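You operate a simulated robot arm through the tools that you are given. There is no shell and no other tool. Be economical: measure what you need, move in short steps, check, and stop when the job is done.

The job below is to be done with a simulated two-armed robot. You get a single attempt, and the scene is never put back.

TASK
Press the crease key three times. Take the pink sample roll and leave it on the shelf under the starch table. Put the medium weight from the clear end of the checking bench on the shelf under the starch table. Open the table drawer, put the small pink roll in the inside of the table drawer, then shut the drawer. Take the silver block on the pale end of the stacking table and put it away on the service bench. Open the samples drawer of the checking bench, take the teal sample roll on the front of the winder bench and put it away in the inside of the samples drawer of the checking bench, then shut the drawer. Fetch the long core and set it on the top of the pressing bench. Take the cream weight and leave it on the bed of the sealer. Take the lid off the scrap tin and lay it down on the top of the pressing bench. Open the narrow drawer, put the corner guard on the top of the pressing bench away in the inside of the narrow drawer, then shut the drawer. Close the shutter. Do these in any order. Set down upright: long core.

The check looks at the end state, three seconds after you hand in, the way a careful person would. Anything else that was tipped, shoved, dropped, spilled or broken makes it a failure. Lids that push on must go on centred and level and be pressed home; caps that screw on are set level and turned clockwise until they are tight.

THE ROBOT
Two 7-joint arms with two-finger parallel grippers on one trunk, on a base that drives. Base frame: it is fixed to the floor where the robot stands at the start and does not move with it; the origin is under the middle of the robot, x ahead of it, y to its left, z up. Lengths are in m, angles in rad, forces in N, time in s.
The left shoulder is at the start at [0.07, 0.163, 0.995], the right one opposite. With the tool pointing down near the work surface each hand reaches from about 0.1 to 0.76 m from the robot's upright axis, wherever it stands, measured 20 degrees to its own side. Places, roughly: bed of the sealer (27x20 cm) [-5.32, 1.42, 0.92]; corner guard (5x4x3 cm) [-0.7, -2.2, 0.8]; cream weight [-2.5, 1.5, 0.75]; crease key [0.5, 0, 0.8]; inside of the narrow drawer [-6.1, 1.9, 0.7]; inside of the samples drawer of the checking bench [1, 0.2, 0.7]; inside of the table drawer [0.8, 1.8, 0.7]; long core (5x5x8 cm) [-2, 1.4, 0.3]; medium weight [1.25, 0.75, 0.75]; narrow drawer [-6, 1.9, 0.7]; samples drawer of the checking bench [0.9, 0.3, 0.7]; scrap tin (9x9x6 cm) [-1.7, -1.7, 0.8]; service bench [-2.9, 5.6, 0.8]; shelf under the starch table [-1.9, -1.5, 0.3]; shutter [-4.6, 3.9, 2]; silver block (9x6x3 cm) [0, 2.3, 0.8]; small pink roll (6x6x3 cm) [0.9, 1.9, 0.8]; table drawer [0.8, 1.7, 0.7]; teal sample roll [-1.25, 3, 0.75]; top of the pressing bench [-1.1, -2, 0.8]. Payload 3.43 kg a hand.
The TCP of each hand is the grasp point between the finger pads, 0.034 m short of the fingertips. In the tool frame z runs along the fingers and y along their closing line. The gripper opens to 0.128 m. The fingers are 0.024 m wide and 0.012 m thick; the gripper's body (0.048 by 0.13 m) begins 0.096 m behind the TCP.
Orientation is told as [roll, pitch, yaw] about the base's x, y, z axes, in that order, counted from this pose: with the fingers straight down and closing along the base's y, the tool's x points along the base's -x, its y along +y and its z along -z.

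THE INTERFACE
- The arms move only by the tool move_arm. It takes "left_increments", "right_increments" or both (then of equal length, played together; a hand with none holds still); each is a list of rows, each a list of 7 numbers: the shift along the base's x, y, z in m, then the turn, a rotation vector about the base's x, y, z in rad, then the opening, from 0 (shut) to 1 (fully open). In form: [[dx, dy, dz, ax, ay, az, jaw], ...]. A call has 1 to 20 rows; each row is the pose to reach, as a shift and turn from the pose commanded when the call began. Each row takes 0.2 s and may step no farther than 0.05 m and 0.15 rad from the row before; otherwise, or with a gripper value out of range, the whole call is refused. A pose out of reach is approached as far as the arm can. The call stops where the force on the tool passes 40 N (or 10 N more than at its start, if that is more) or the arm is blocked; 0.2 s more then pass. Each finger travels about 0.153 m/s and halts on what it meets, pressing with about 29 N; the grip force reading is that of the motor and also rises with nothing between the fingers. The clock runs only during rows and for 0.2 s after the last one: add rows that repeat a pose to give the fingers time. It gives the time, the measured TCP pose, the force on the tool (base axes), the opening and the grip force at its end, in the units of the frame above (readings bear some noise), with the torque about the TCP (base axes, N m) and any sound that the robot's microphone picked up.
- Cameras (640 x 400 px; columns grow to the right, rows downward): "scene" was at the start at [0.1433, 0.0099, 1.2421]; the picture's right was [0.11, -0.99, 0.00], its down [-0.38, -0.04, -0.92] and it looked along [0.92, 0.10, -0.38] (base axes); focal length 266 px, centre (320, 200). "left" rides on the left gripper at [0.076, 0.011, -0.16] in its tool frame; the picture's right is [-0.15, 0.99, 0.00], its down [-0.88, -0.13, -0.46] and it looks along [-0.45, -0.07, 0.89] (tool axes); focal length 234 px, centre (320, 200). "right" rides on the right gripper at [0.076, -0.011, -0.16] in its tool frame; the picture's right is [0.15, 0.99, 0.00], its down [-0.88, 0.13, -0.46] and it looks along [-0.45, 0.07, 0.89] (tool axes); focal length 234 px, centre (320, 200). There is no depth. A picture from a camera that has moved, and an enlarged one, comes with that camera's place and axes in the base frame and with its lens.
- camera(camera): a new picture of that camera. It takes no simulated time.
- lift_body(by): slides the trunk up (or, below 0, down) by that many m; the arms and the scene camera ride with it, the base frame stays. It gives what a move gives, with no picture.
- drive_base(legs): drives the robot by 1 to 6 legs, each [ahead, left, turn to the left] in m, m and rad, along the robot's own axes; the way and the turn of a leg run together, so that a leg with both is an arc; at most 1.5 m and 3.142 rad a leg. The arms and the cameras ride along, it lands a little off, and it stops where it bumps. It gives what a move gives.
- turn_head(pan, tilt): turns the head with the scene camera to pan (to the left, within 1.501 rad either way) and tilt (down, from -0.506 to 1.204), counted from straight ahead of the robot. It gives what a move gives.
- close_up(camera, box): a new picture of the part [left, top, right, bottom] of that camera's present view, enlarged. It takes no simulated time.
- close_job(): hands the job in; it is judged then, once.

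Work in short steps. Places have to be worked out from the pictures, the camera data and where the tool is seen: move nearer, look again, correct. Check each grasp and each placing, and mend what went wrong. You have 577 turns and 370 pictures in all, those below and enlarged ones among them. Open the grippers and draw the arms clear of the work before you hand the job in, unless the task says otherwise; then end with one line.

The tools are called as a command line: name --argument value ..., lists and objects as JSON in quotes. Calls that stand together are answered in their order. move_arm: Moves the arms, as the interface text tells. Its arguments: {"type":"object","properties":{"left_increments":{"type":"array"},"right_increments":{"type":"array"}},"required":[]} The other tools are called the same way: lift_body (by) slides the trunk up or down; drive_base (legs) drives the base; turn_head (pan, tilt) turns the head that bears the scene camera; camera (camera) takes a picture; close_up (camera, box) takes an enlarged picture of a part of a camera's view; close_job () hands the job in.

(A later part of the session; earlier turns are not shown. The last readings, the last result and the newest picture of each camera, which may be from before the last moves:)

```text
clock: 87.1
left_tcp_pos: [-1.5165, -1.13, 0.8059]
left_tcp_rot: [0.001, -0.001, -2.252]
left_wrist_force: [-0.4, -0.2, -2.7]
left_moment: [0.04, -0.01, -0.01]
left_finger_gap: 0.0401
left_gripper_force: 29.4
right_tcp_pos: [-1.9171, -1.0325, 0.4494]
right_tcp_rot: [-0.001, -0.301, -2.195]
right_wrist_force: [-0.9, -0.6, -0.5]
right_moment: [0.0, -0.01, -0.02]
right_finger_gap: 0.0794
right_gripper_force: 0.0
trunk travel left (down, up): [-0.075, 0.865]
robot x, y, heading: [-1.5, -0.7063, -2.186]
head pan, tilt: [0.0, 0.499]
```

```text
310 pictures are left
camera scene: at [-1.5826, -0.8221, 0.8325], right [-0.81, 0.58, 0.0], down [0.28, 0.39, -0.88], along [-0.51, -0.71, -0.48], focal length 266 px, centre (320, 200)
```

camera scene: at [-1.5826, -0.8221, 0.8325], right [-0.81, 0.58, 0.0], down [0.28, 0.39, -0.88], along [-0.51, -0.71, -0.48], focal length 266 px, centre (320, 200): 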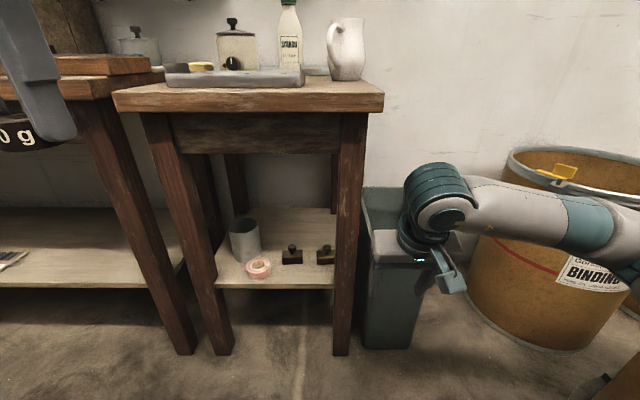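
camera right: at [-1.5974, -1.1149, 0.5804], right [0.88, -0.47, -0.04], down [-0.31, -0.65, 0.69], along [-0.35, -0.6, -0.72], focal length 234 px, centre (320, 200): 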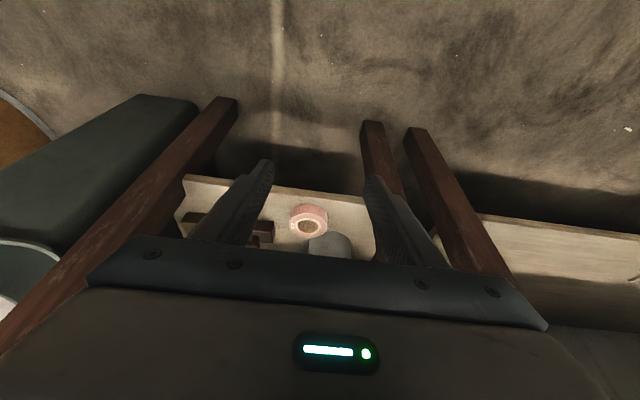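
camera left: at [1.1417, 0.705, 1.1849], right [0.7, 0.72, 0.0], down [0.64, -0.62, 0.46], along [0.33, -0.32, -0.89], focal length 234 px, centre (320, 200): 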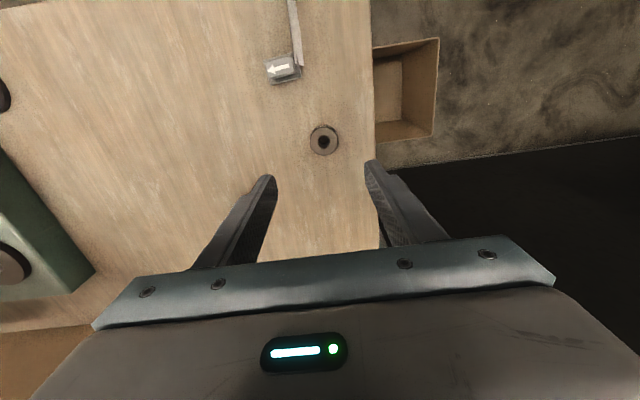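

The chained move was refused again, but no harm: nothing touched. From now on I send drives separately. Raise the right hand straight up while undoing tilt.

move_arm --right_increments '[[0.015, 0.02, 0.03, 0.08, -0.058, 0, 0.62], [0.03, 0.04, 0.06, 0.16, -0.117, 0, 0.62], [0.04, 0.055, 0.1, 0.243, -0.175, 0, 0.62], [0.045, 0.06, 0.14, 0.243, -0.175, 0, 0.62], [0.05, 0.065, 0.18, 0.243, -0.175, 0, 0.62], [0.05, 0.065, 0.225, 0.243, -0.175, 0, 0.62], [0.05, 0.065, 0.27, 0.243, -0.175, 0, 0.62], [0.05, 0.065, 0.315, 0.243, -0.175, 0, 0.62], [0.05, 0.065, 0.36, 0.243, -0.175, 0, 0.62]]'

close_up --camera "scene" --box '[180, 190, 380, 310]'

```text
clock: 89.1
left_tcp_pos: [-1.517, -1.1306, 0.8065]
left_tcp_rot: [-0.001, -0.001, -2.251]
left_wrist_force: [0.7, -1.3, -1.2]
left_moment: [0.0, 0.0, 0.04]
left_finger_gap: 0.0404
left_gripper_force: 28.7
right_tcp_pos: [-1.8667, -0.9689, 0.8125]
right_tcp_rot: [-0.002, -0.001, -2.196]
right_wrist_force: [-0.5, -0.3, -0.8]
right_moment: [0.01, -0.01, 0.02]
right_finger_gap: 0.0793
right_gripper_force: 0.1
trunk travel left (down, up): [-0.075, 0.865]
robot x, y, heading: [-1.499, -0.7077, -2.192]
head pan, tilt: [0.0, 0.499]
```

```text
3.20 times, centred on (280, 250) of scene
camera zoom: at [-1.5821, -0.822, 0.8325], right [-0.81, 0.58, 0.0], down [0.28, 0.39, -0.88], along [-0.51, -0.71, -0.48], focal length 850 px, centre (448, 40)
```

zoom: 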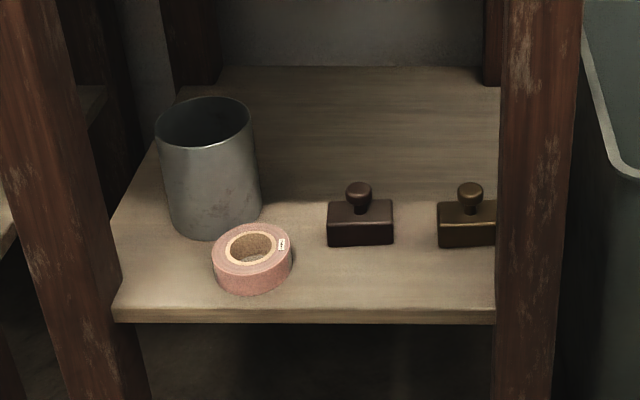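

Shelf strip clear at (-1.862, -1.291). I lower the left hand with the weight, moving it right and pitching the tool 0.6 rad forward.

move_arm --left_increments '[[-0.0151, 0.0109, -0.033, -0.0487, 0.0351, 0.005, 0], [-0.0302, 0.0218, -0.066, -0.0974, 0.0702, 0.01, 0], [-0.0453, 0.0327, -0.099, -0.1461, 0.1053, 0.015, 0], [-0.0604, 0.0436, -0.132, -0.1948, 0.1404, 0.02, 0], [-0.0755, 0.0545, -0.165, -0.2435, 0.1755, 0.025, 0], [-0.0906, 0.0654, -0.198, -0.2922, 0.2106, 0.03, 0], [-0.1057, 0.0763, -0.231, -0.3409, 0.2457, 0.035, 0], [-0.1208, 0.0872, -0.264, -0.3896, 0.2808, 0.04, 0], [-0.1359, 0.0981, -0.297, -0.4383, 0.3159, 0.045, 0], [-0.151, 0.109, -0.33, -0.487, 0.351, 0.05, 0], [-0.151, 0.109, -0.33, -0.487, 0.351, 0.05, 0]]'

camera --camera "scene"

```text
clock: 91.5
left_tcp_pos: [-1.7209, -1.0227, 0.4911]
left_tcp_rot: [0.02, -0.599, -2.206]
left_wrist_force: [0.2, -0.6, -2.3]
left_moment: [0.01, -0.02, 0.0]
left_finger_gap: 0.0405
left_gripper_force: 29.1
left hand out of reach, approached as far as the arm can: row 7, 8, 9, 10, 11
right_tcp_pos: [-1.8676, -0.9687, 0.8115]
right_tcp_rot: [0.001, -0.001, -2.194]
right_wrist_force: [0.2, 0.0, -0.1]
right_moment: [0.01, -0.01, -0.02]
right_finger_gap: 0.0795
right_gripper_force: 0.0
trunk travel left (down, up): [-0.075, 0.865]
robot x, y, heading: [-1.4989, -0.7084, -2.194]
head pan, tilt: [0.0, 0.499]
```

```text
308 pictures are left
camera scene: at [-1.5826, -0.8221, 0.8325], right [-0.81, 0.58, 0.0], down [0.28, 0.39, -0.88], along [-0.51, -0.71, -0.48], focal length 266 px, centre (320, 200)
```

scene: 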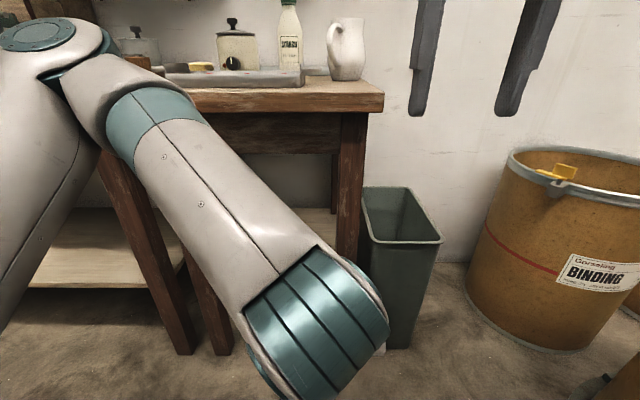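

I move the hand forward to just in front of the shelf and look.

move_arm --left_increments '[[-0.01, -0.032, -0.01, 0, 0, 0, 0], [-0.022, -0.064, -0.02, 0, 0, 0, 0], [-0.035, -0.096, -0.03, 0, 0, 0, 0], [-0.049, -0.128, -0.04, 0, 0, 0, 0], [-0.0625, -0.158, -0.05, 0, 0, 0, 0], [-0.0625, -0.158, -0.05, 0, 0, 0, 0]]'

camera --camera "scene"

camera --camera "left"

```text
clock: 92.9
left_tcp_pos: [-1.7827, -1.1816, 0.4416]
left_tcp_rot: [0.021, -0.599, -2.206]
left_wrist_force: [-0.2, 0.9, -1.6]
left_moment: [0.03, -0.03, 0.0]
left_finger_gap: 0.0403
left_gripper_force: 28.4
right_tcp_pos: [-1.8667, -0.9688, 0.8112]
right_tcp_rot: [0.0, -0.001, -2.195]
right_wrist_force: [0.7, -0.2, 0.2]
right_moment: [0.02, -0.02, 0.01]
right_finger_gap: 0.0794
right_gripper_force: 0.0
trunk travel left (down, up): [-0.075, 0.865]
robot x, y, heading: [-1.498, -0.7082, -2.191]
head pan, tilt: [0.0, 0.499]
```

```text
307 pictures are left
camera scene: at [-1.5826, -0.8223, 0.8325], right [-0.81, 0.58, 0.0], down [0.28, 0.39, -0.88], along [-0.51, -0.71, -0.48], focal length 266 px, centre (320, 200)
```

scene: 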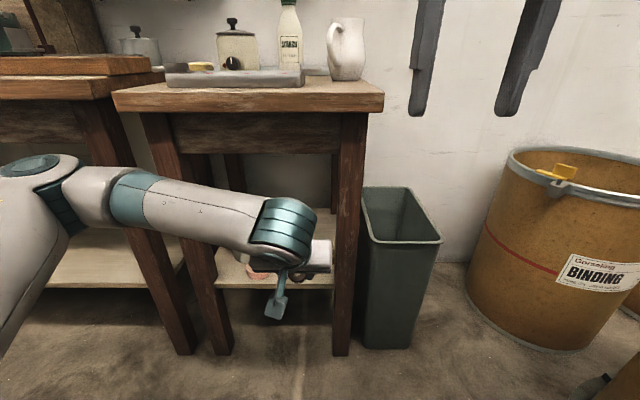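

```text
306 pictures are left
camera left: at [-1.6864, -1.0644, 0.5313], right [0.73, -0.68, 0.1], down [-0.39, -0.3, 0.87], along [-0.56, -0.68, -0.48], focal length 234 px, centre (320, 200)
```

left: 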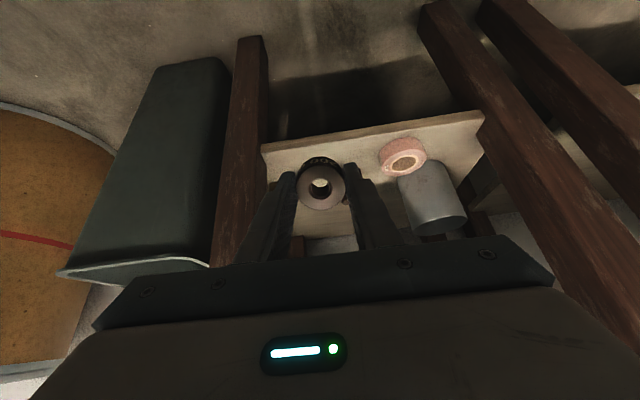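

Aligned at u 0.235. Move forward and down close to the shelf, then to contact.

move_arm --left_increments '[[-0.016, -0.022, -0.015, 0, 0, 0, 0], [-0.032, -0.045, -0.03, 0, 0, 0, 0], [-0.048, -0.068, -0.045, 0, 0, 0, 0], [-0.0655, -0.0908, -0.06, 0, 0, 0, 0], [-0.0655, -0.0908, -0.075, 0, 0, 0, 0], [-0.0655, -0.0908, -0.085, 0, 0, 0, 0], [-0.0655, -0.0908, -0.09, 0, 0, 0, 0], [-0.0655, -0.0908, -0.094, 0, 0, 0, 0], [-0.0655, -0.0908, -0.098, 0, 0, 0, 0]]'

camera --camera "left"

```text
clock: 94.9
left_tcp_pos: [-1.8475, -1.271, 0.3449]
left_tcp_rot: [0.018, -0.599, -2.206]
left_wrist_force: [-0.1, 0.2, -1.7]
left_moment: [0.03, -0.03, 0.01]
left_finger_gap: 0.0401
left_gripper_force: 29.3
right_tcp_pos: [-1.8674, -0.9679, 0.8103]
right_tcp_rot: [0.0, 0.001, -2.195]
right_wrist_force: [0.9, -0.8, 0.2]
right_moment: [0.01, 0.03, 0.01]
right_finger_gap: 0.0795
right_gripper_force: 0.1
trunk travel left (down, up): [-0.075, 0.865]
robot x, y, heading: [-1.499, -0.7082, -2.191]
head pan, tilt: [0.0, 0.499]
```

```text
305 pictures are left
camera left: at [-1.7518, -1.1557, 0.434], right [0.73, -0.68, 0.1], down [-0.39, -0.3, 0.87], along [-0.56, -0.68, -0.48], focal length 234 px, centre (320, 200)
```

left: 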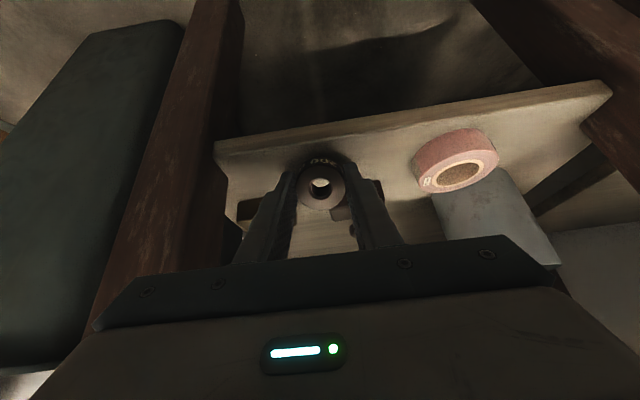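

Reduce tilt to 0.3 rad and lower to contact.

move_arm --left_increments '[[-0.002, -0.003, 0.002, 0.0811, -0.0585, 0, 0], [-0.005, -0.006, 0.002, 0.1622, -0.117, 0, 0], [-0.007, -0.0097, 0.0, 0.2433, -0.1755, 0, 0], [-0.007, -0.0097, -0.003, 0.2433, -0.1755, 0, 0], [-0.007, -0.0097, -0.006, 0.2433, -0.1755, 0, 0], [-0.007, -0.0097, -0.008, 0.2433, -0.1755, 0, 0]]'

```text
clock: 96.3
left_tcp_pos: [-1.8555, -1.2815, 0.3422]
left_tcp_rot: [0.014, -0.304, -2.204]
left_wrist_force: [5.8, 0.7, 18.2]
left_moment: [0.1, -0.37, 0.07]
left_finger_gap: 0.0404
left_gripper_force: 28.9
right_tcp_pos: [-1.8673, -0.9668, 0.811]
right_tcp_rot: [-0.001, -0.002, -2.195]
right_wrist_force: [0.2, 0.0, -0.1]
right_moment: [0.0, -0.02, -0.02]
right_finger_gap: 0.0792
right_gripper_force: 0.0
trunk travel left (down, up): [-0.075, 0.865]
robot x, y, heading: [-1.5024, -0.7101, -2.191]
head pan, tilt: [0.0, 0.499]
```

In contact. Open the left hand moderately, then withdraw up and back.

move_arm --left_increments '[[0, 0, 0.001, 0, 0, 0, 0.4], [0, 0, 0.002, 0, 0, 0, 0.45], [0, 0, 0.002, 0, 0, 0, 0.45]]'

move_arm --left_increments '[[0.004, 0.006, 0.02, 0, 0, 0, 0.45], [0.01, 0.014, 0.045, 0, 0, 0, 0.45], [0.03, 0.04, 0.07, 0, 0, 0, 0.45], [0.055, 0.075, 0.09, 0, 0, 0, 0.45], [0.08, 0.11, 0.1, 0, 0, 0, 0.45], [0.105, 0.145, 0.1, 0, 0, 0, 0.45], [0.125, 0.175, 0.1, 0, 0, 0, 0.45]]'

camera --camera "left"

camera --camera "scene"

```text
clock: 97.1
left_tcp_pos: [-1.8559, -1.2828, 0.3387]
left_tcp_rot: [0.017, -0.297, -2.203]
left_wrist_force: [0.9, 0.3, -0.6]
left_moment: [-0.02, 0.02, 0.0]
left_finger_gap: 0.0575
left_gripper_force: 0.1
right_tcp_pos: [-1.8679, -0.9701, 0.8108]
right_tcp_rot: [0.0, -0.001, -2.195]
right_wrist_force: [0.2, 0.0, 0.0]
right_moment: [0.0, 0.0, 0.0]
right_finger_gap: 0.0795
right_gripper_force: 0.1
trunk travel left (down, up): [-0.075, 0.865]
robot x, y, heading: [-1.5002, -0.7082, -2.189]
head pan, tilt: [0.0, 0.499]
```

```text
clock: 98.7
left_tcp_pos: [-1.7302, -1.1058, 0.4384]
left_tcp_rot: [0.019, -0.298, -2.204]
left_wrist_force: [0.3, 0.1, -0.1]
left_moment: [0.03, -0.01, 0.01]
left_finger_gap: 0.0573
left_gripper_force: 0.2
right_tcp_pos: [-1.8661, -0.9679, 0.8099]
right_tcp_rot: [-0.001, 0.0, -2.196]
right_wrist_force: [0.5, -0.2, -0.6]
right_moment: [0.01, 0.01, 0.01]
right_finger_gap: 0.0793
right_gripper_force: 0.1
trunk travel left (down, up): [-0.075, 0.865]
robot x, y, heading: [-1.4991, -0.7083, -2.188]
head pan, tilt: [0.0, 0.499]
```

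```text
304 pictures are left
camera left: at [-1.6532, -1.0166, 0.5681], right [0.72, -0.69, 0.06], down [-0.53, -0.49, 0.69], along [-0.45, -0.53, -0.72], focal length 234 px, centre (320, 200)
```

left: 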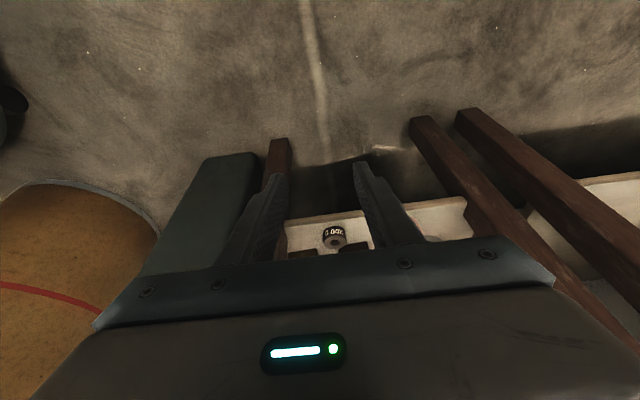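

```text
303 pictures are left
camera scene: at [-1.5825, -0.8221, 0.8325], right [-0.81, 0.58, 0.0], down [0.28, 0.39, -0.88], along [-0.51, -0.71, -0.48], focal length 266 px, centre (320, 200)
```

scene: 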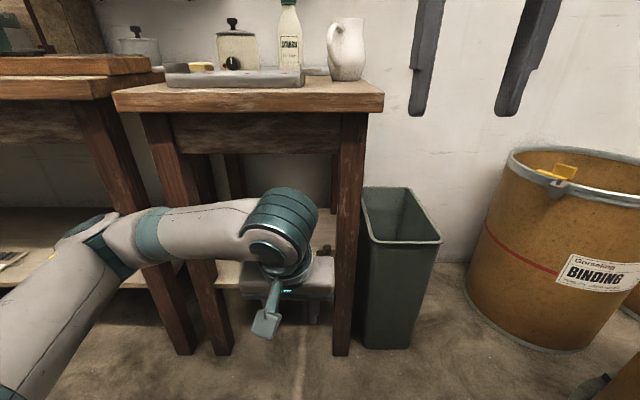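

Weight stands on the shelf. I draw the left hand back and up.

move_arm --left_increments '[[0.016, 0.022, 0.01, 0.06, -0.044, 0, 0.6], [0.032, 0.044, 0.02, 0.12, -0.088, 0, 0.8], [0.048, 0.066, 0.04, 0.18, -0.13, 0, 1], [0.06, 0.085, 0.07, 0.24, -0.175, 0, 1], [0.064, 0.089, 0.11, 0.24, -0.175, 0, 1], [0.064, 0.089, 0.155, 0.24, -0.175, 0, 1], [0.064, 0.089, 0.2, 0.24, -0.175, 0, 1], [0.064, 0.089, 0.245, 0.24, -0.175, 0, 1], [0.064, 0.089, 0.29, 0.24, -0.175, 0, 1], [0.064, 0.089, 0.335, 0.24, -0.175, 0, 1], [0.064, 0.089, 0.37, 0.24, -0.175, 0, 1]]'

camera --camera "scene"

```text
clock: 101.1
left_tcp_pos: [-1.666, -1.0175, 0.8086]
left_tcp_rot: [0.015, -0.004, -2.203]
left_wrist_force: [-0.6, -0.1, 0.5]
left_moment: [-0.01, 0.0, 0.0]
left_finger_gap: 0.1281
left_gripper_force: 0.1
right_tcp_pos: [-1.8668, -0.9694, 0.8103]
right_tcp_rot: [0.0, -0.003, -2.195]
right_wrist_force: [-0.6, 0.9, 0.5]
right_moment: [0.01, 0.01, -0.01]
right_finger_gap: 0.0796
right_gripper_force: 0.1
trunk travel left (down, up): [-0.075, 0.865]
robot x, y, heading: [-1.5003, -0.7066, -2.194]
head pan, tilt: [0.0, 0.499]
```

```text
302 pictures are left
camera scene: at [-1.5822, -0.8217, 0.8326], right [-0.81, 0.58, 0.0], down [0.28, 0.39, -0.88], along [-0.51, -0.71, -0.48], focal length 266 px, centre (320, 200)
```

scene: 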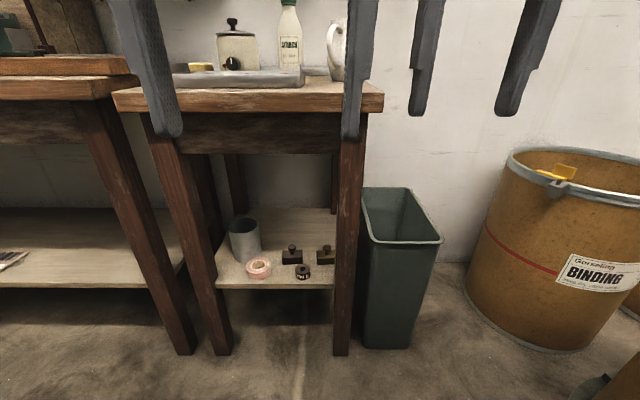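

Both items are on the shelf, nothing else moved. I raise the trunk again.

lift_body --by 0.42

drive_base --legs '[[0, 0.48, 0], [0.12, 0, 0]]'

turn_head --pan 0.0 --tilt 0.6

camera --camera "scene"

```text
refused: 0.42 is not a number from -0.4 to 0.4
```

```text
clock: 104.8
left_tcp_pos: [-1.3483, -1.3944, 0.8085]
left_tcp_rot: [0.016, -0.002, -2.205]
left_wrist_force: [-0.3, 0.4, 0.1]
left_moment: [0.01, 0.0, 0.01]
left_finger_gap: 0.1278
left_gripper_force: 0.1
right_tcp_pos: [-1.5487, -1.3457, 0.81]
right_tcp_rot: [0.0, 0.0, -2.197]
right_wrist_force: [-0.6, 0.1, 0.1]
right_moment: [0.02, -0.01, 0.03]
right_finger_gap: 0.0793
right_gripper_force: 0.1
trunk travel left (down, up): [-0.075, 0.865]
robot x, y, heading: [-1.1848, -1.0848, -2.193]
head pan, tilt: [0.0, 0.499]
```

```text
clock: 105.5
left_tcp_pos: [-1.3482, -1.3936, 0.8092]
left_tcp_rot: [0.016, -0.001, -2.207]
left_wrist_force: [-0.3, -0.4, 0.7]
left_moment: [0.01, 0.0, 0.01]
left_finger_gap: 0.128
left_gripper_force: 0.1
right_tcp_pos: [-1.5496, -1.3456, 0.8094]
right_tcp_rot: [0.0, -0.001, -2.199]
right_wrist_force: [0.2, -0.6, 1.1]
right_moment: [-0.03, -0.02, -0.01]
right_finger_gap: 0.0794
right_gripper_force: 0.1
trunk travel left (down, up): [-0.075, 0.865]
robot x, y, heading: [-1.1833, -1.0815, -2.193]
head pan, tilt: [0.0, 0.6]
```

```text
301 pictures are left
camera scene: at [-1.263, -1.196, 0.8234], right [-0.81, 0.58, 0.0], down [0.33, 0.46, -0.83], along [-0.48, -0.67, -0.56], focal length 266 px, centre (320, 200)
```

scene: 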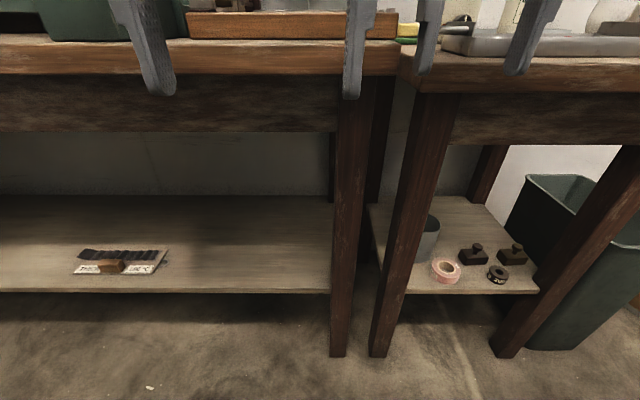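

Again a refused call preceded a drive; no contact occurred (hands 9 cm in front of the edge). I stop chaining motions. Lift the body now.

lift_body --by 0.4

camera --camera "scene"

```text
clock: 109.3
left_tcp_pos: [-1.3476, -1.395, 1.2084]
left_tcp_rot: [0.016, 0.0, -2.207]
left_wrist_force: [0.5, 0.0, -0.8]
left_moment: [0.02, -0.01, -0.02]
left_finger_gap: 0.1281
left_gripper_force: 0.1
right_tcp_pos: [-1.549, -1.3447, 1.2098]
right_tcp_rot: [-0.001, -0.001, -2.199]
right_wrist_force: [0.1, 1.0, 0.1]
right_moment: [0.0, -0.02, 0.02]
right_finger_gap: 0.0797
right_gripper_force: 0.0
trunk travel left (down, up): [-0.475, 0.465]
robot x, y, heading: [-1.1835, -1.0826, -2.194]
head pan, tilt: [0.0, 0.6]
```

```text
300 pictures are left
camera scene: at [-1.2631, -1.1962, 1.2234], right [-0.81, 0.58, 0.0], down [0.33, 0.46, -0.82], along [-0.48, -0.67, -0.57], focal length 266 px, centre (320, 200)
```

scene: 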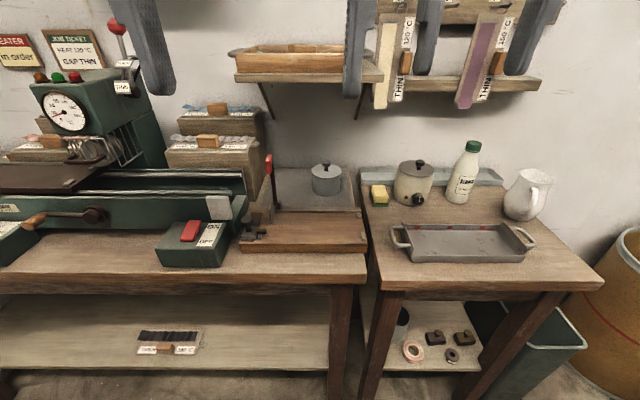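

The grey knob-lidded tin is on the pressing bench beneath a wall shelf. Zoom for detail.

close_up --camera "scene" --box '[220, 40, 420, 260]'

camera --camera "left"

camera --camera "right"

```text
1.82 times, centred on (320, 150) of scene
camera zoom: at [-1.2631, -1.1962, 1.2234], right [-0.81, 0.58, 0.0], down [0.33, 0.46, -0.82], along [-0.48, -0.67, -0.57], focal length 483 px, centre (320, 291)
```

zoom: 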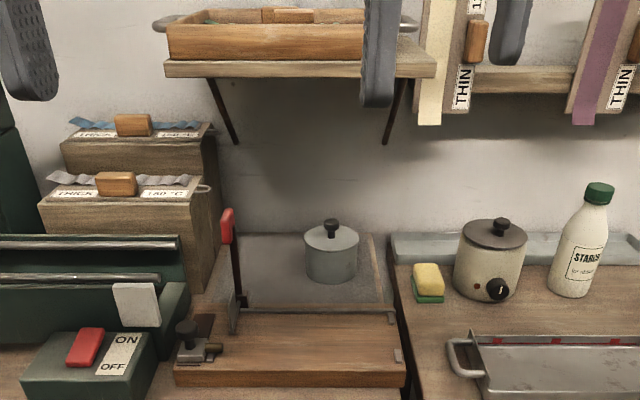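

```text
298 pictures are left
camera left: at [-1.2974, -1.3392, 1.3676], right [0.71, -0.7, 0.02], down [-0.63, -0.63, 0.46], along [-0.31, -0.33, -0.89], focal length 234 px, centre (320, 200)
```

left: 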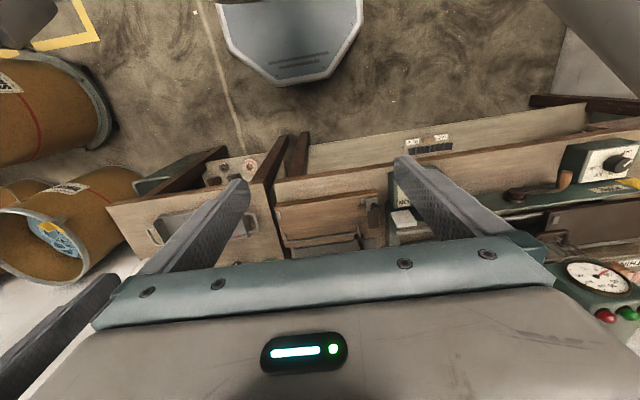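

```text
297 pictures are left
camera right: at [-1.5154, -1.2775, 1.3707], right [0.89, -0.46, 0.0], down [-0.41, -0.79, 0.46], along [-0.21, -0.4, -0.89], focal length 234 px, centre (320, 200)
```

right: 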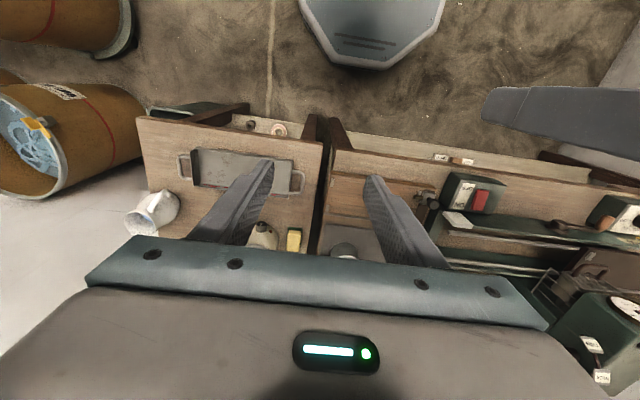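

The knob is at about (-1.685, -1.759, 0.877), right below the wall shelf's front edge (z 1.10), so I need a pitched tool. I drive a bit closer.

drive_base --legs '[[0.12, 0.08, 0]]'

close_up --camera "scene" --box '[290, 100, 450, 220]'

turn_head --pan 0.8 --tilt 0.6

camera --camera "scene"

```text
clock: 110.6
left_tcp_pos: [-1.3536, -1.5371, 1.2081]
left_tcp_rot: [0.014, -0.002, -2.204]
left_wrist_force: [-1.1, 0.2, 0.1]
left_moment: [0.02, -0.01, 0.03]
left_finger_gap: 0.128
left_gripper_force: 0.0
right_tcp_pos: [-1.5554, -1.4883, 1.2099]
right_tcp_rot: [-0.001, -0.001, -2.195]
right_wrist_force: [-0.2, -0.7, 0.0]
right_moment: [-0.02, 0.03, -0.04]
right_finger_gap: 0.0794
right_gripper_force: 0.0
trunk travel left (down, up): [-0.475, 0.465]
robot x, y, heading: [-1.186, -1.2244, -2.191]
head pan, tilt: [0.0, 0.6]
```

```text
3.33 times, centred on (370, 160) of scene
camera zoom: at [-1.2688, -1.3394, 1.2234], right [-0.81, 0.58, 0.0], down [0.33, 0.46, -0.82], along [-0.48, -0.67, -0.57], focal length 885 px, centre (153, 333)
```

zoom: 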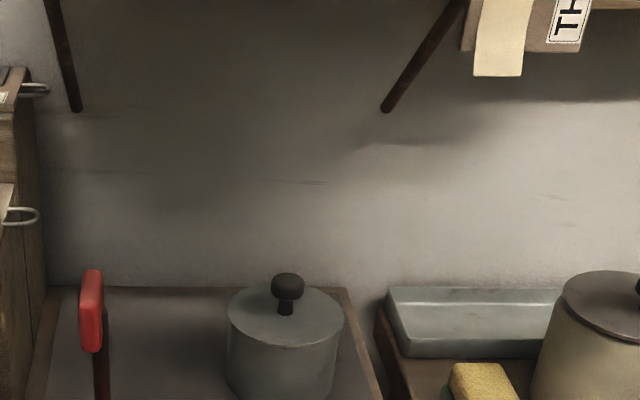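

```text
clock: 111.8
left_tcp_pos: [-1.3545, -1.5372, 1.2087]
left_tcp_rot: [0.015, -0.002, -2.204]
left_wrist_force: [-0.5, 0.0, 0.0]
left_moment: [-0.01, -0.02, -0.01]
left_finger_gap: 0.1276
left_gripper_force: 0.2
right_tcp_pos: [-1.555, -1.4882, 1.2101]
right_tcp_rot: [0.001, 0.002, -2.195]
right_wrist_force: [0.2, -0.1, 0.1]
right_moment: [0.01, 0.01, -0.03]
right_finger_gap: 0.0794
right_gripper_force: 0.2
trunk travel left (down, up): [-0.475, 0.465]
robot x, y, heading: [-1.1868, -1.2242, -2.193]
head pan, tilt: [0.799, 0.6]
```

```text
295 pictures are left
camera scene: at [-1.2018, -1.3544, 1.2234], right [-0.98, -0.18, 0.0], down [-0.1, 0.56, -0.82], along [0.15, -0.81, -0.57], focal length 266 px, centre (320, 200)
```

scene: 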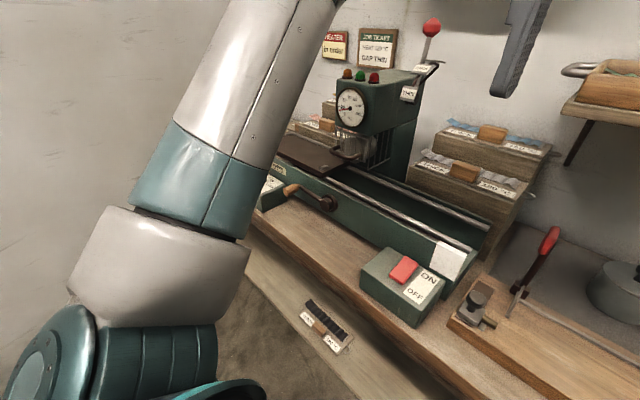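

Refined: lid top about 0.843, knob head 0.858–0.874, centre (-1.69, -1.752). I pitch the right tool and bring it forward above-front of the tin.

move_arm --right_increments '[[-0.0044, -0.0215, -0.03, -0.0974, 0.0702, 0, 0.35], [-0.0088, -0.043, -0.06, -0.1948, 0.1404, 0, 0.35], [-0.0132, -0.0645, -0.09, -0.2922, 0.2106, 0, 0.35], [-0.0176, -0.086, -0.12, -0.3896, 0.2808, 0, 0.35], [-0.022, -0.107, -0.16, -0.487, 0.351, 0, 0.35], [-0.022, -0.107, -0.16, -0.487, 0.351, 0, 0.35]]'

turn_head --pan -0.05 --tilt 0.6

camera --camera "scene"

camera --camera "right"

```text
clock: 113.2
left_tcp_pos: [-1.3537, -1.5364, 1.2084]
left_tcp_rot: [0.015, -0.003, -2.203]
left_wrist_force: [0.8, 0.2, 0.0]
left_moment: [0.01, 0.0, -0.02]
left_finger_gap: 0.1281
left_gripper_force: 0.1
right_tcp_pos: [-1.5771, -1.5945, 1.0509]
right_tcp_rot: [0.0, -0.602, -2.195]
right_wrist_force: [0.3, 0.7, 0.0]
right_moment: [-0.02, 0.06, 0.01]
right_finger_gap: 0.045
right_gripper_force: 0.0
trunk travel left (down, up): [-0.475, 0.465]
robot x, y, heading: [-1.1882, -1.225, -2.194]
head pan, tilt: [0.799, 0.6]
```

```text
clock: 114.3
left_tcp_pos: [-1.3545, -1.5369, 1.2088]
left_tcp_rot: [0.015, -0.003, -2.206]
left_wrist_force: [0.1, -0.5, -0.4]
left_moment: [-0.03, 0.02, 0.02]
left_finger_gap: 0.1277
left_gripper_force: 0.2
right_tcp_pos: [-1.5776, -1.5947, 1.0512]
right_tcp_rot: [0.0, -0.601, -2.196]
right_wrist_force: [-0.3, 0.0, 0.4]
right_moment: [-0.02, -0.04, 0.0]
right_finger_gap: 0.045
right_gripper_force: 0.1
trunk travel left (down, up): [-0.475, 0.465]
robot x, y, heading: [-1.1904, -1.2268, -2.195]
head pan, tilt: [-0.051, 0.6]
```

```text
294 pictures are left
camera scene: at [-1.2723, -1.3365, 1.2234], right [-0.78, 0.62, 0.0], down [0.35, 0.44, -0.82], along [-0.51, -0.65, -0.57], focal length 266 px, centre (320, 200)
```

scene: 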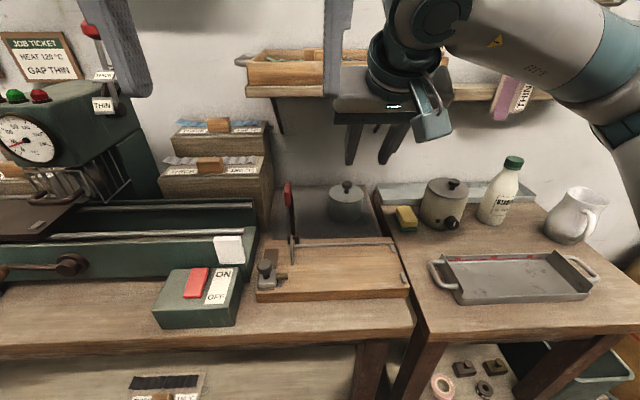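

```text
293 pictures are left
camera right: at [-1.4981, -1.4651, 1.1403], right [0.87, -0.48, -0.08], down [-0.17, -0.46, 0.87], along [-0.46, -0.75, -0.48], focal length 234 px, centre (320, 200)
```

right: 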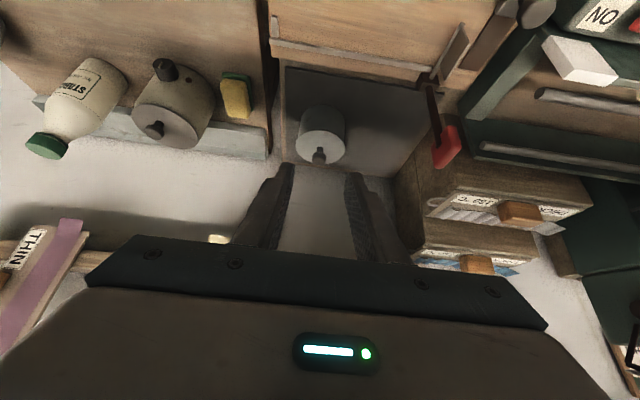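

The knob is centred between the fingers. Move forward to hover just above and in front of it.

move_arm --right_increments '[[-0.02, -0.0286, -0.025, 0, 0, 0, 0.35], [-0.04, -0.0572, -0.05, 0, 0, 0, 0.35], [-0.06, -0.0858, -0.075, 0, 0, 0, 0.35], [-0.08, -0.1144, -0.1, 0, 0, 0, 0.35], [-0.1, -0.141, -0.125, 0, 0, 0, 0.35], [-0.1, -0.141, -0.125, 0, 0, 0, 0.35]]'

camera --camera "scene"

camera --camera "right"

```text
clock: 115.7
left_tcp_pos: [-1.3502, -1.5282, 1.2106]
left_tcp_rot: [0.018, -0.01, -2.206]
left_wrist_force: [-0.1, -0.4, -0.1]
left_moment: [-0.03, 0.0, 0.0]
left_finger_gap: 0.1282
left_gripper_force: 0.1
right_tcp_pos: [-1.6729, -1.7315, 0.9319]
right_tcp_rot: [-0.001, -0.612, -2.193]
right_wrist_force: [0.8, 0.1, 0.2]
right_moment: [0.03, -0.01, 0.01]
right_finger_gap: 0.0448
right_gripper_force: 0.0
trunk travel left (down, up): [-0.475, 0.465]
robot x, y, heading: [-1.1887, -1.2256, -2.194]
head pan, tilt: [-0.051, 0.6]
```

```text
292 pictures are left
camera scene: at [-1.2673, -1.3286, 1.2245], right [-0.78, 0.62, 0.0], down [0.35, 0.44, -0.83], along [-0.52, -0.65, -0.56], focal length 266 px, centre (320, 200)
```

scene: 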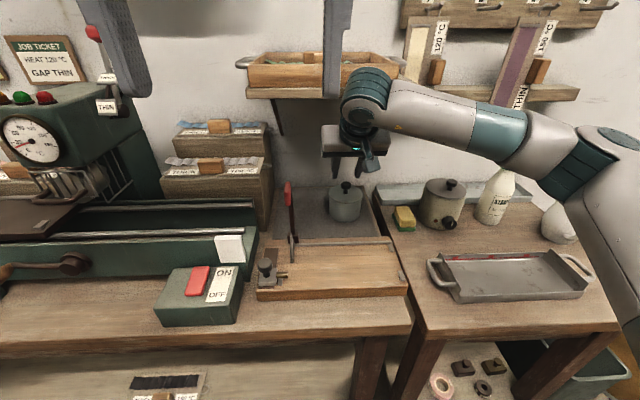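

```text
291 pictures are left
camera right: at [-1.5928, -1.6003, 1.0193], right [0.87, -0.48, -0.08], down [-0.16, -0.45, 0.88], along [-0.46, -0.75, -0.47], focal length 234 px, centre (320, 200)
```

right: 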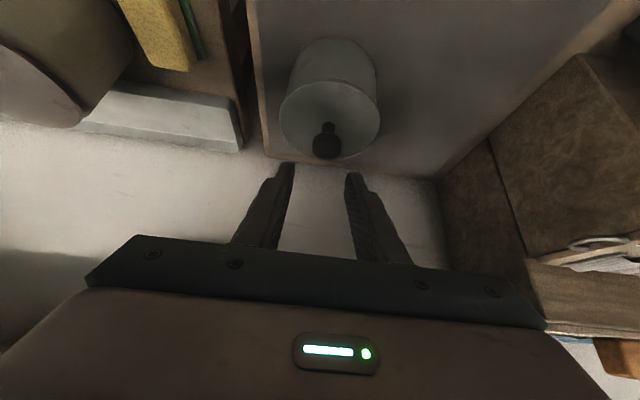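

The robot seems to lean slightly (0.01 rad), suggesting contact somewhere upstream of the wrist. I zoom at wrist/shelf and elbow/jug.

close_up --camera "scene" --box '[300, 50, 460, 200]'

close_up --camera "scene" --box '[460, 90, 640, 290]'

```text
2.67 times, centred on (380, 125) of scene
camera zoom: at [-1.2673, -1.3286, 1.2245], right [-0.78, 0.62, 0.0], down [0.35, 0.44, -0.83], along [-0.52, -0.65, -0.56], focal length 708 px, centre (160, 400)
```

zoom: 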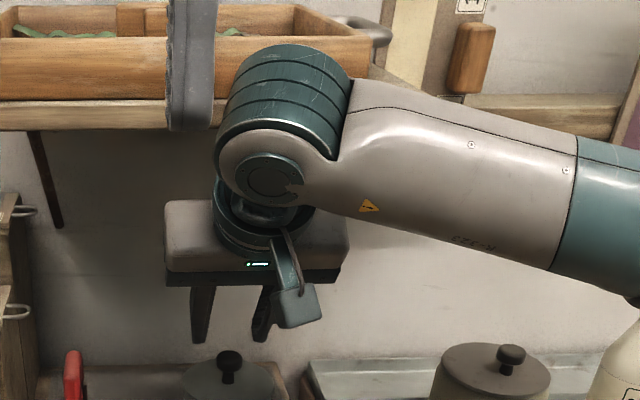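

```text
2.00 times, centred on (550, 190) of scene
camera zoom: at [-1.2673, -1.3286, 1.2245], right [-0.78, 0.62, 0.0], down [0.35, 0.44, -0.83], along [-0.52, -0.65, -0.56], focal length 531 px, centre (-140, 220)
```

zoom: 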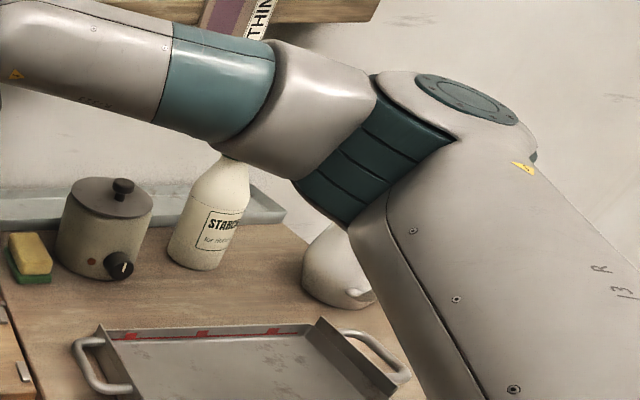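

No contact is visible. I re-measure with a hold to see if the lean was transient.

move_arm --right_increments '[[0, 0, 0, 0, 0, 0, 0.35], [0, 0, 0, 0, 0, 0, 0.35]]'

```text
clock: 116.3
left_tcp_pos: [-1.3487, -1.53, 1.211]
left_tcp_rot: [0.016, -0.011, -2.205]
left_wrist_force: [-0.9, -0.4, -0.9]
left_moment: [0.01, -0.02, 0.02]
left_finger_gap: 0.1281
left_gripper_force: 0.0
right_tcp_pos: [-1.6721, -1.7311, 0.9305]
right_tcp_rot: [0.001, -0.607, -2.192]
right_wrist_force: [-0.6, 0.0, 0.0]
right_moment: [-0.03, -0.02, 0.0]
right_finger_gap: 0.0449
right_gripper_force: 0.1
trunk travel left (down, up): [-0.475, 0.465]
robot x, y, heading: [-1.1861, -1.2259, -2.187]
head pan, tilt: [-0.051, 0.6]
```

The lean persists; I look down to the right side of the body and at the base.

turn_head --pan -0.9 --tilt 0.7

camera --camera "scene"

camera --camera "left"

```text
clock: 117.5
left_tcp_pos: [-1.3494, -1.5297, 1.2113]
left_tcp_rot: [0.016, -0.012, -2.204]
left_wrist_force: [0.0, 0.4, 0.0]
left_moment: [-0.01, 0.0, 0.01]
left_finger_gap: 0.1281
left_gripper_force: 0.0
right_tcp_pos: [-1.6717, -1.7314, 0.931]
right_tcp_rot: [-0.002, -0.61, -2.193]
right_wrist_force: [-0.8, -0.2, 0.5]
right_moment: [0.0, -0.01, -0.01]
right_finger_gap: 0.0449
right_gripper_force: 0.0
trunk travel left (down, up): [-0.475, 0.465]
robot x, y, heading: [-1.1925, -1.2249, -2.192]
head pan, tilt: [-0.901, 0.7]
```

```text
288 pictures are left
camera scene: at [-1.2968, -1.2639, 1.2156], right [-0.05, 1.0, -0.01], down [0.64, 0.03, -0.77], along [-0.77, -0.04, -0.64], focal length 266 px, centre (320, 200)
```

scene: 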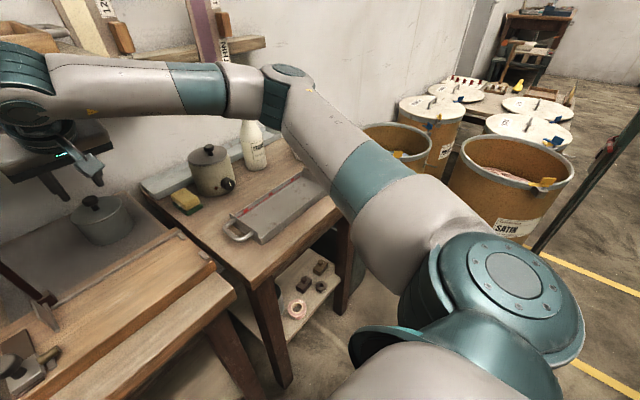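

```text
287 pictures are left
camera left: at [-1.2968, -1.4734, 1.3699], right [0.71, -0.7, 0.02], down [-0.63, -0.62, 0.46], along [-0.31, -0.34, -0.89], focal length 234 px, centre (320, 200)
```

left: 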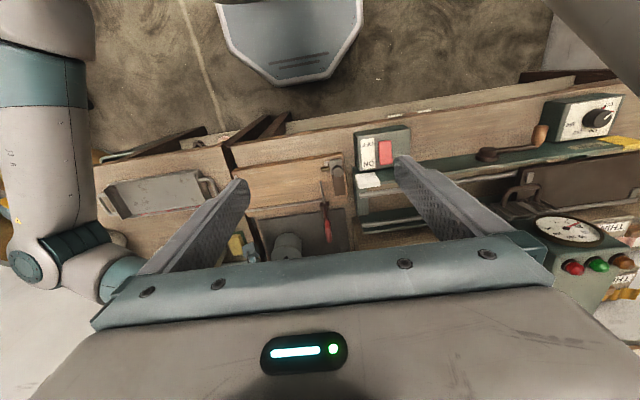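

The elbow is bent out over the starch table and presses against the wall rack. I back the hand out along its path first.

move_arm --right_increments '[[0.02, 0.0286, 0.025, 0, 0, 0, 0.35], [0.04, 0.0572, 0.05, 0, 0, 0, 0.35], [0.06, 0.0858, 0.075, 0, 0, 0, 0.35], [0.08, 0.1144, 0.1, 0, 0, 0, 0.35], [0.1, 0.141, 0.125, 0, 0, 0, 0.35]]'

camera --camera "scene"

```text
clock: 118.7
left_tcp_pos: [-1.3538, -1.5363, 1.2086]
left_tcp_rot: [0.016, -0.004, -2.204]
left_wrist_force: [0.1, -1.2, 1.1]
left_moment: [0.01, 0.02, -0.02]
left_finger_gap: 0.1278
left_gripper_force: 0.1
right_tcp_pos: [-1.5764, -1.5937, 1.0499]
right_tcp_rot: [-0.003, -0.6, -2.194]
right_wrist_force: [0.0, -0.3, 0.2]
right_moment: [0.02, -0.03, 0.01]
right_finger_gap: 0.0447
right_gripper_force: 0.0
trunk travel left (down, up): [-0.475, 0.465]
robot x, y, heading: [-1.19, -1.2265, -2.192]
head pan, tilt: [-0.901, 0.7]
```

```text
286 pictures are left
camera scene: at [-1.3014, -1.2711, 1.2148], right [-0.05, 1.0, 0.0], down [0.64, 0.03, -0.77], along [-0.76, -0.04, -0.64], focal length 266 px, centre (320, 200)
```

scene: 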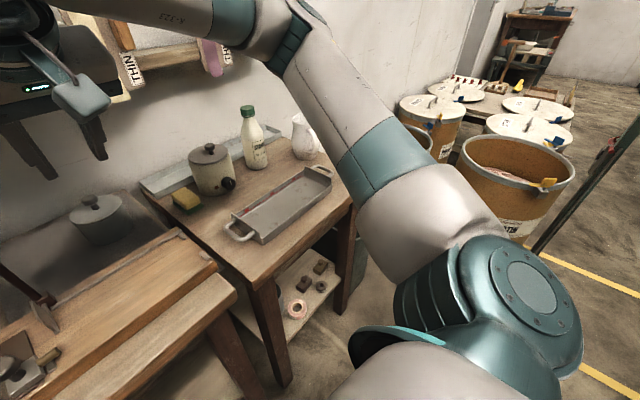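

Lean is gone and the jug is upright. I back the base 0.16 m so the arm can be straighter.

drive_base --legs '[[-0.16, 0, 0]]'

turn_head --pan -0.1 --tilt 0.5

```text
clock: 120.1
left_tcp_pos: [-1.2597, -1.4045, 1.2086]
left_tcp_rot: [0.015, -0.003, -2.204]
left_wrist_force: [0.6, 0.1, -0.5]
left_moment: [-0.03, 0.05, 0.0]
left_finger_gap: 0.1281
left_gripper_force: 0.0
right_tcp_pos: [-1.4828, -1.4633, 1.051]
right_tcp_rot: [0.0, -0.6, -2.195]
right_wrist_force: [0.2, 0.8, -0.4]
right_moment: [-0.01, 0.01, -0.02]
right_finger_gap: 0.0448
right_gripper_force: 0.1
trunk travel left (down, up): [-0.475, 0.465]
robot x, y, heading: [-1.0953, -1.097, -2.19]
head pan, tilt: [-0.901, 0.7]
```

```text
clock: 121.2
left_tcp_pos: [-1.2606, -1.4055, 1.208]
left_tcp_rot: [0.016, -0.003, -2.207]
left_wrist_force: [-0.2, 0.2, -0.7]
left_moment: [0.0, -0.01, -0.01]
left_finger_gap: 0.128
left_gripper_force: 0.2
right_tcp_pos: [-1.4822, -1.4644, 1.0513]
right_tcp_rot: [0.0, -0.6, -2.198]
right_wrist_force: [0.0, 0.1, -1.0]
right_moment: [-0.01, 0.0, -0.01]
right_finger_gap: 0.0449
right_gripper_force: 0.1
trunk travel left (down, up): [-0.475, 0.465]
robot x, y, heading: [-1.0951, -1.0963, -2.193]
head pan, tilt: [-0.099, 0.499]
```

Now extend toward the knob in one smooth move, stopping 4 cm above grasp height.

move_arm --right_increments '[[-0.0246, -0.0342, -0.0156, 0, 0, 0, 0.35], [-0.0492, -0.0685, -0.0312, 0, 0, 0, 0.35], [-0.0738, -0.1027, -0.0468, 0, 0, 0, 0.35], [-0.0985, -0.137, -0.0625, 0, 0, 0, 0.35], [-0.1231, -0.1712, -0.078, 0, 0, 0, 0.35], [-0.1477, -0.2055, -0.0937, 0, 0, 0, 0.35], [-0.1723, -0.24, -0.109, 0, 0, 0, 0.35], [-0.197, -0.274, -0.125, 0, 0, 0, 0.35], [-0.197, -0.274, -0.125, 0, 0, 0, 0.35]]'

camera --camera "scene"

camera --camera "right"

```text
clock: 123.2
left_tcp_pos: [-1.2548, -1.3945, 1.2115]
left_tcp_rot: [0.019, -0.012, -2.206]
left_wrist_force: [-0.1, 0.0, 0.2]
left_moment: [-0.03, 0.01, -0.03]
left_finger_gap: 0.1279
left_gripper_force: 0.1
right_tcp_pos: [-1.6705, -1.7307, 0.9312]
right_tcp_rot: [-0.003, -0.607, -2.189]
right_wrist_force: [-0.4, 0.1, 0.8]
right_moment: [-0.02, 0.04, 0.01]
right_finger_gap: 0.0449
right_gripper_force: 0.1
trunk travel left (down, up): [-0.475, 0.465]
robot x, y, heading: [-1.094, -1.0946, -2.197]
head pan, tilt: [-0.099, 0.499]
```

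```text
285 pictures are left
camera scene: at [-1.1777, -1.1936, 1.2332], right [-0.75, 0.66, 0.0], down [0.31, 0.35, -0.88], along [-0.58, -0.66, -0.47], focal length 266 px, centre (320, 200)
```

scene: 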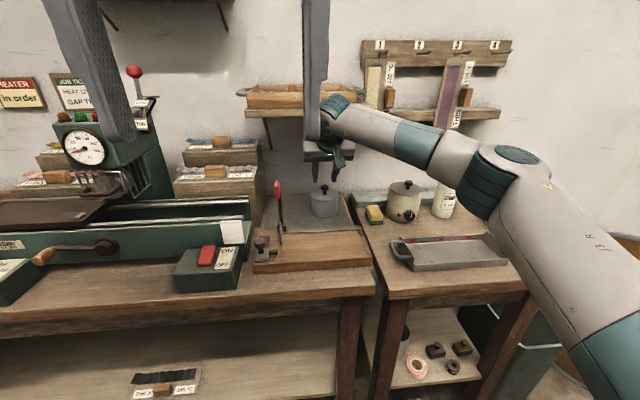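

```text
284 pictures are left
camera right: at [-1.5926, -1.6002, 1.0195], right [0.88, -0.48, -0.09], down [-0.16, -0.45, 0.88], along [-0.46, -0.75, -0.47], focal length 234 px, centre (320, 200)
```

right: 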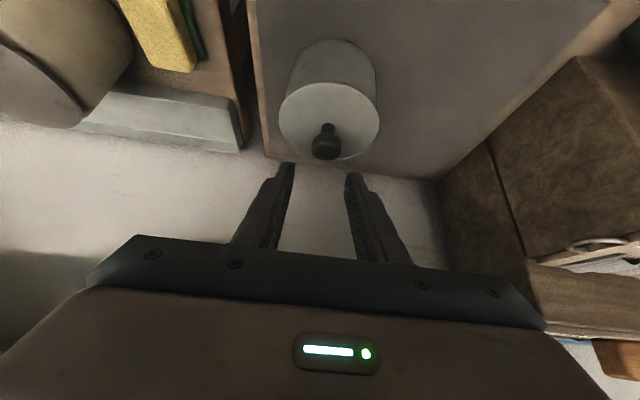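

The lean is the same with the elbow elsewhere, so it is the wrist touching the wall shelf. I back off and pitch the tool further (1.0 rad) to keep the wrist low and forward of the shelf.

move_arm --right_increments '[[0.025, 0.034, 0.01, 0, 0, 0, 0.35], [0.05, 0.068, 0.02, 0, 0, 0, 0.35], [0.075, 0.102, 0.03, 0, 0, 0, 0.35], [0.09, 0.125, 0.03, -0.11, 0.079, 0, 0.35], [0.09, 0.125, 0.03, -0.22, 0.158, 0, 0.35], [0.09, 0.125, 0.03, -0.325, 0.234, 0, 0.35], [0.09, 0.125, 0.03, -0.325, 0.234, 0, 0.35]]'

camera --camera "scene"

```text
clock: 124.8
left_tcp_pos: [-1.2598, -1.4065, 1.2096]
left_tcp_rot: [0.016, -0.002, -2.206]
left_wrist_force: [0.7, -0.1, -1.1]
left_moment: [0.0, -0.03, 0.01]
left_finger_gap: 0.1282
left_gripper_force: 0.1
right_tcp_pos: [-1.5895, -1.6124, 0.9548]
right_tcp_rot: [0.002, -1.003, -2.199]
right_wrist_force: [0.5, -0.2, 0.3]
right_moment: [-0.05, -0.02, 0.0]
right_finger_gap: 0.0449
right_gripper_force: 0.0
trunk travel left (down, up): [-0.475, 0.465]
robot x, y, heading: [-1.0992, -1.0929, -2.195]
head pan, tilt: [-0.099, 0.499]
```

```text
283 pictures are left
camera scene: at [-1.1836, -1.2051, 1.2325], right [-0.75, 0.66, 0.0], down [0.32, 0.36, -0.88], along [-0.58, -0.66, -0.48], focal length 266 px, centre (320, 200)
```

scene: 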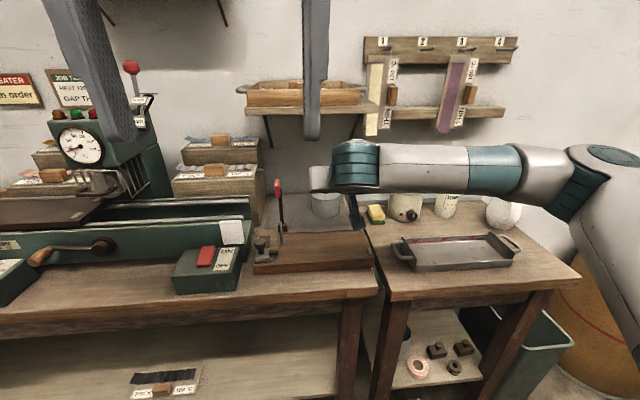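

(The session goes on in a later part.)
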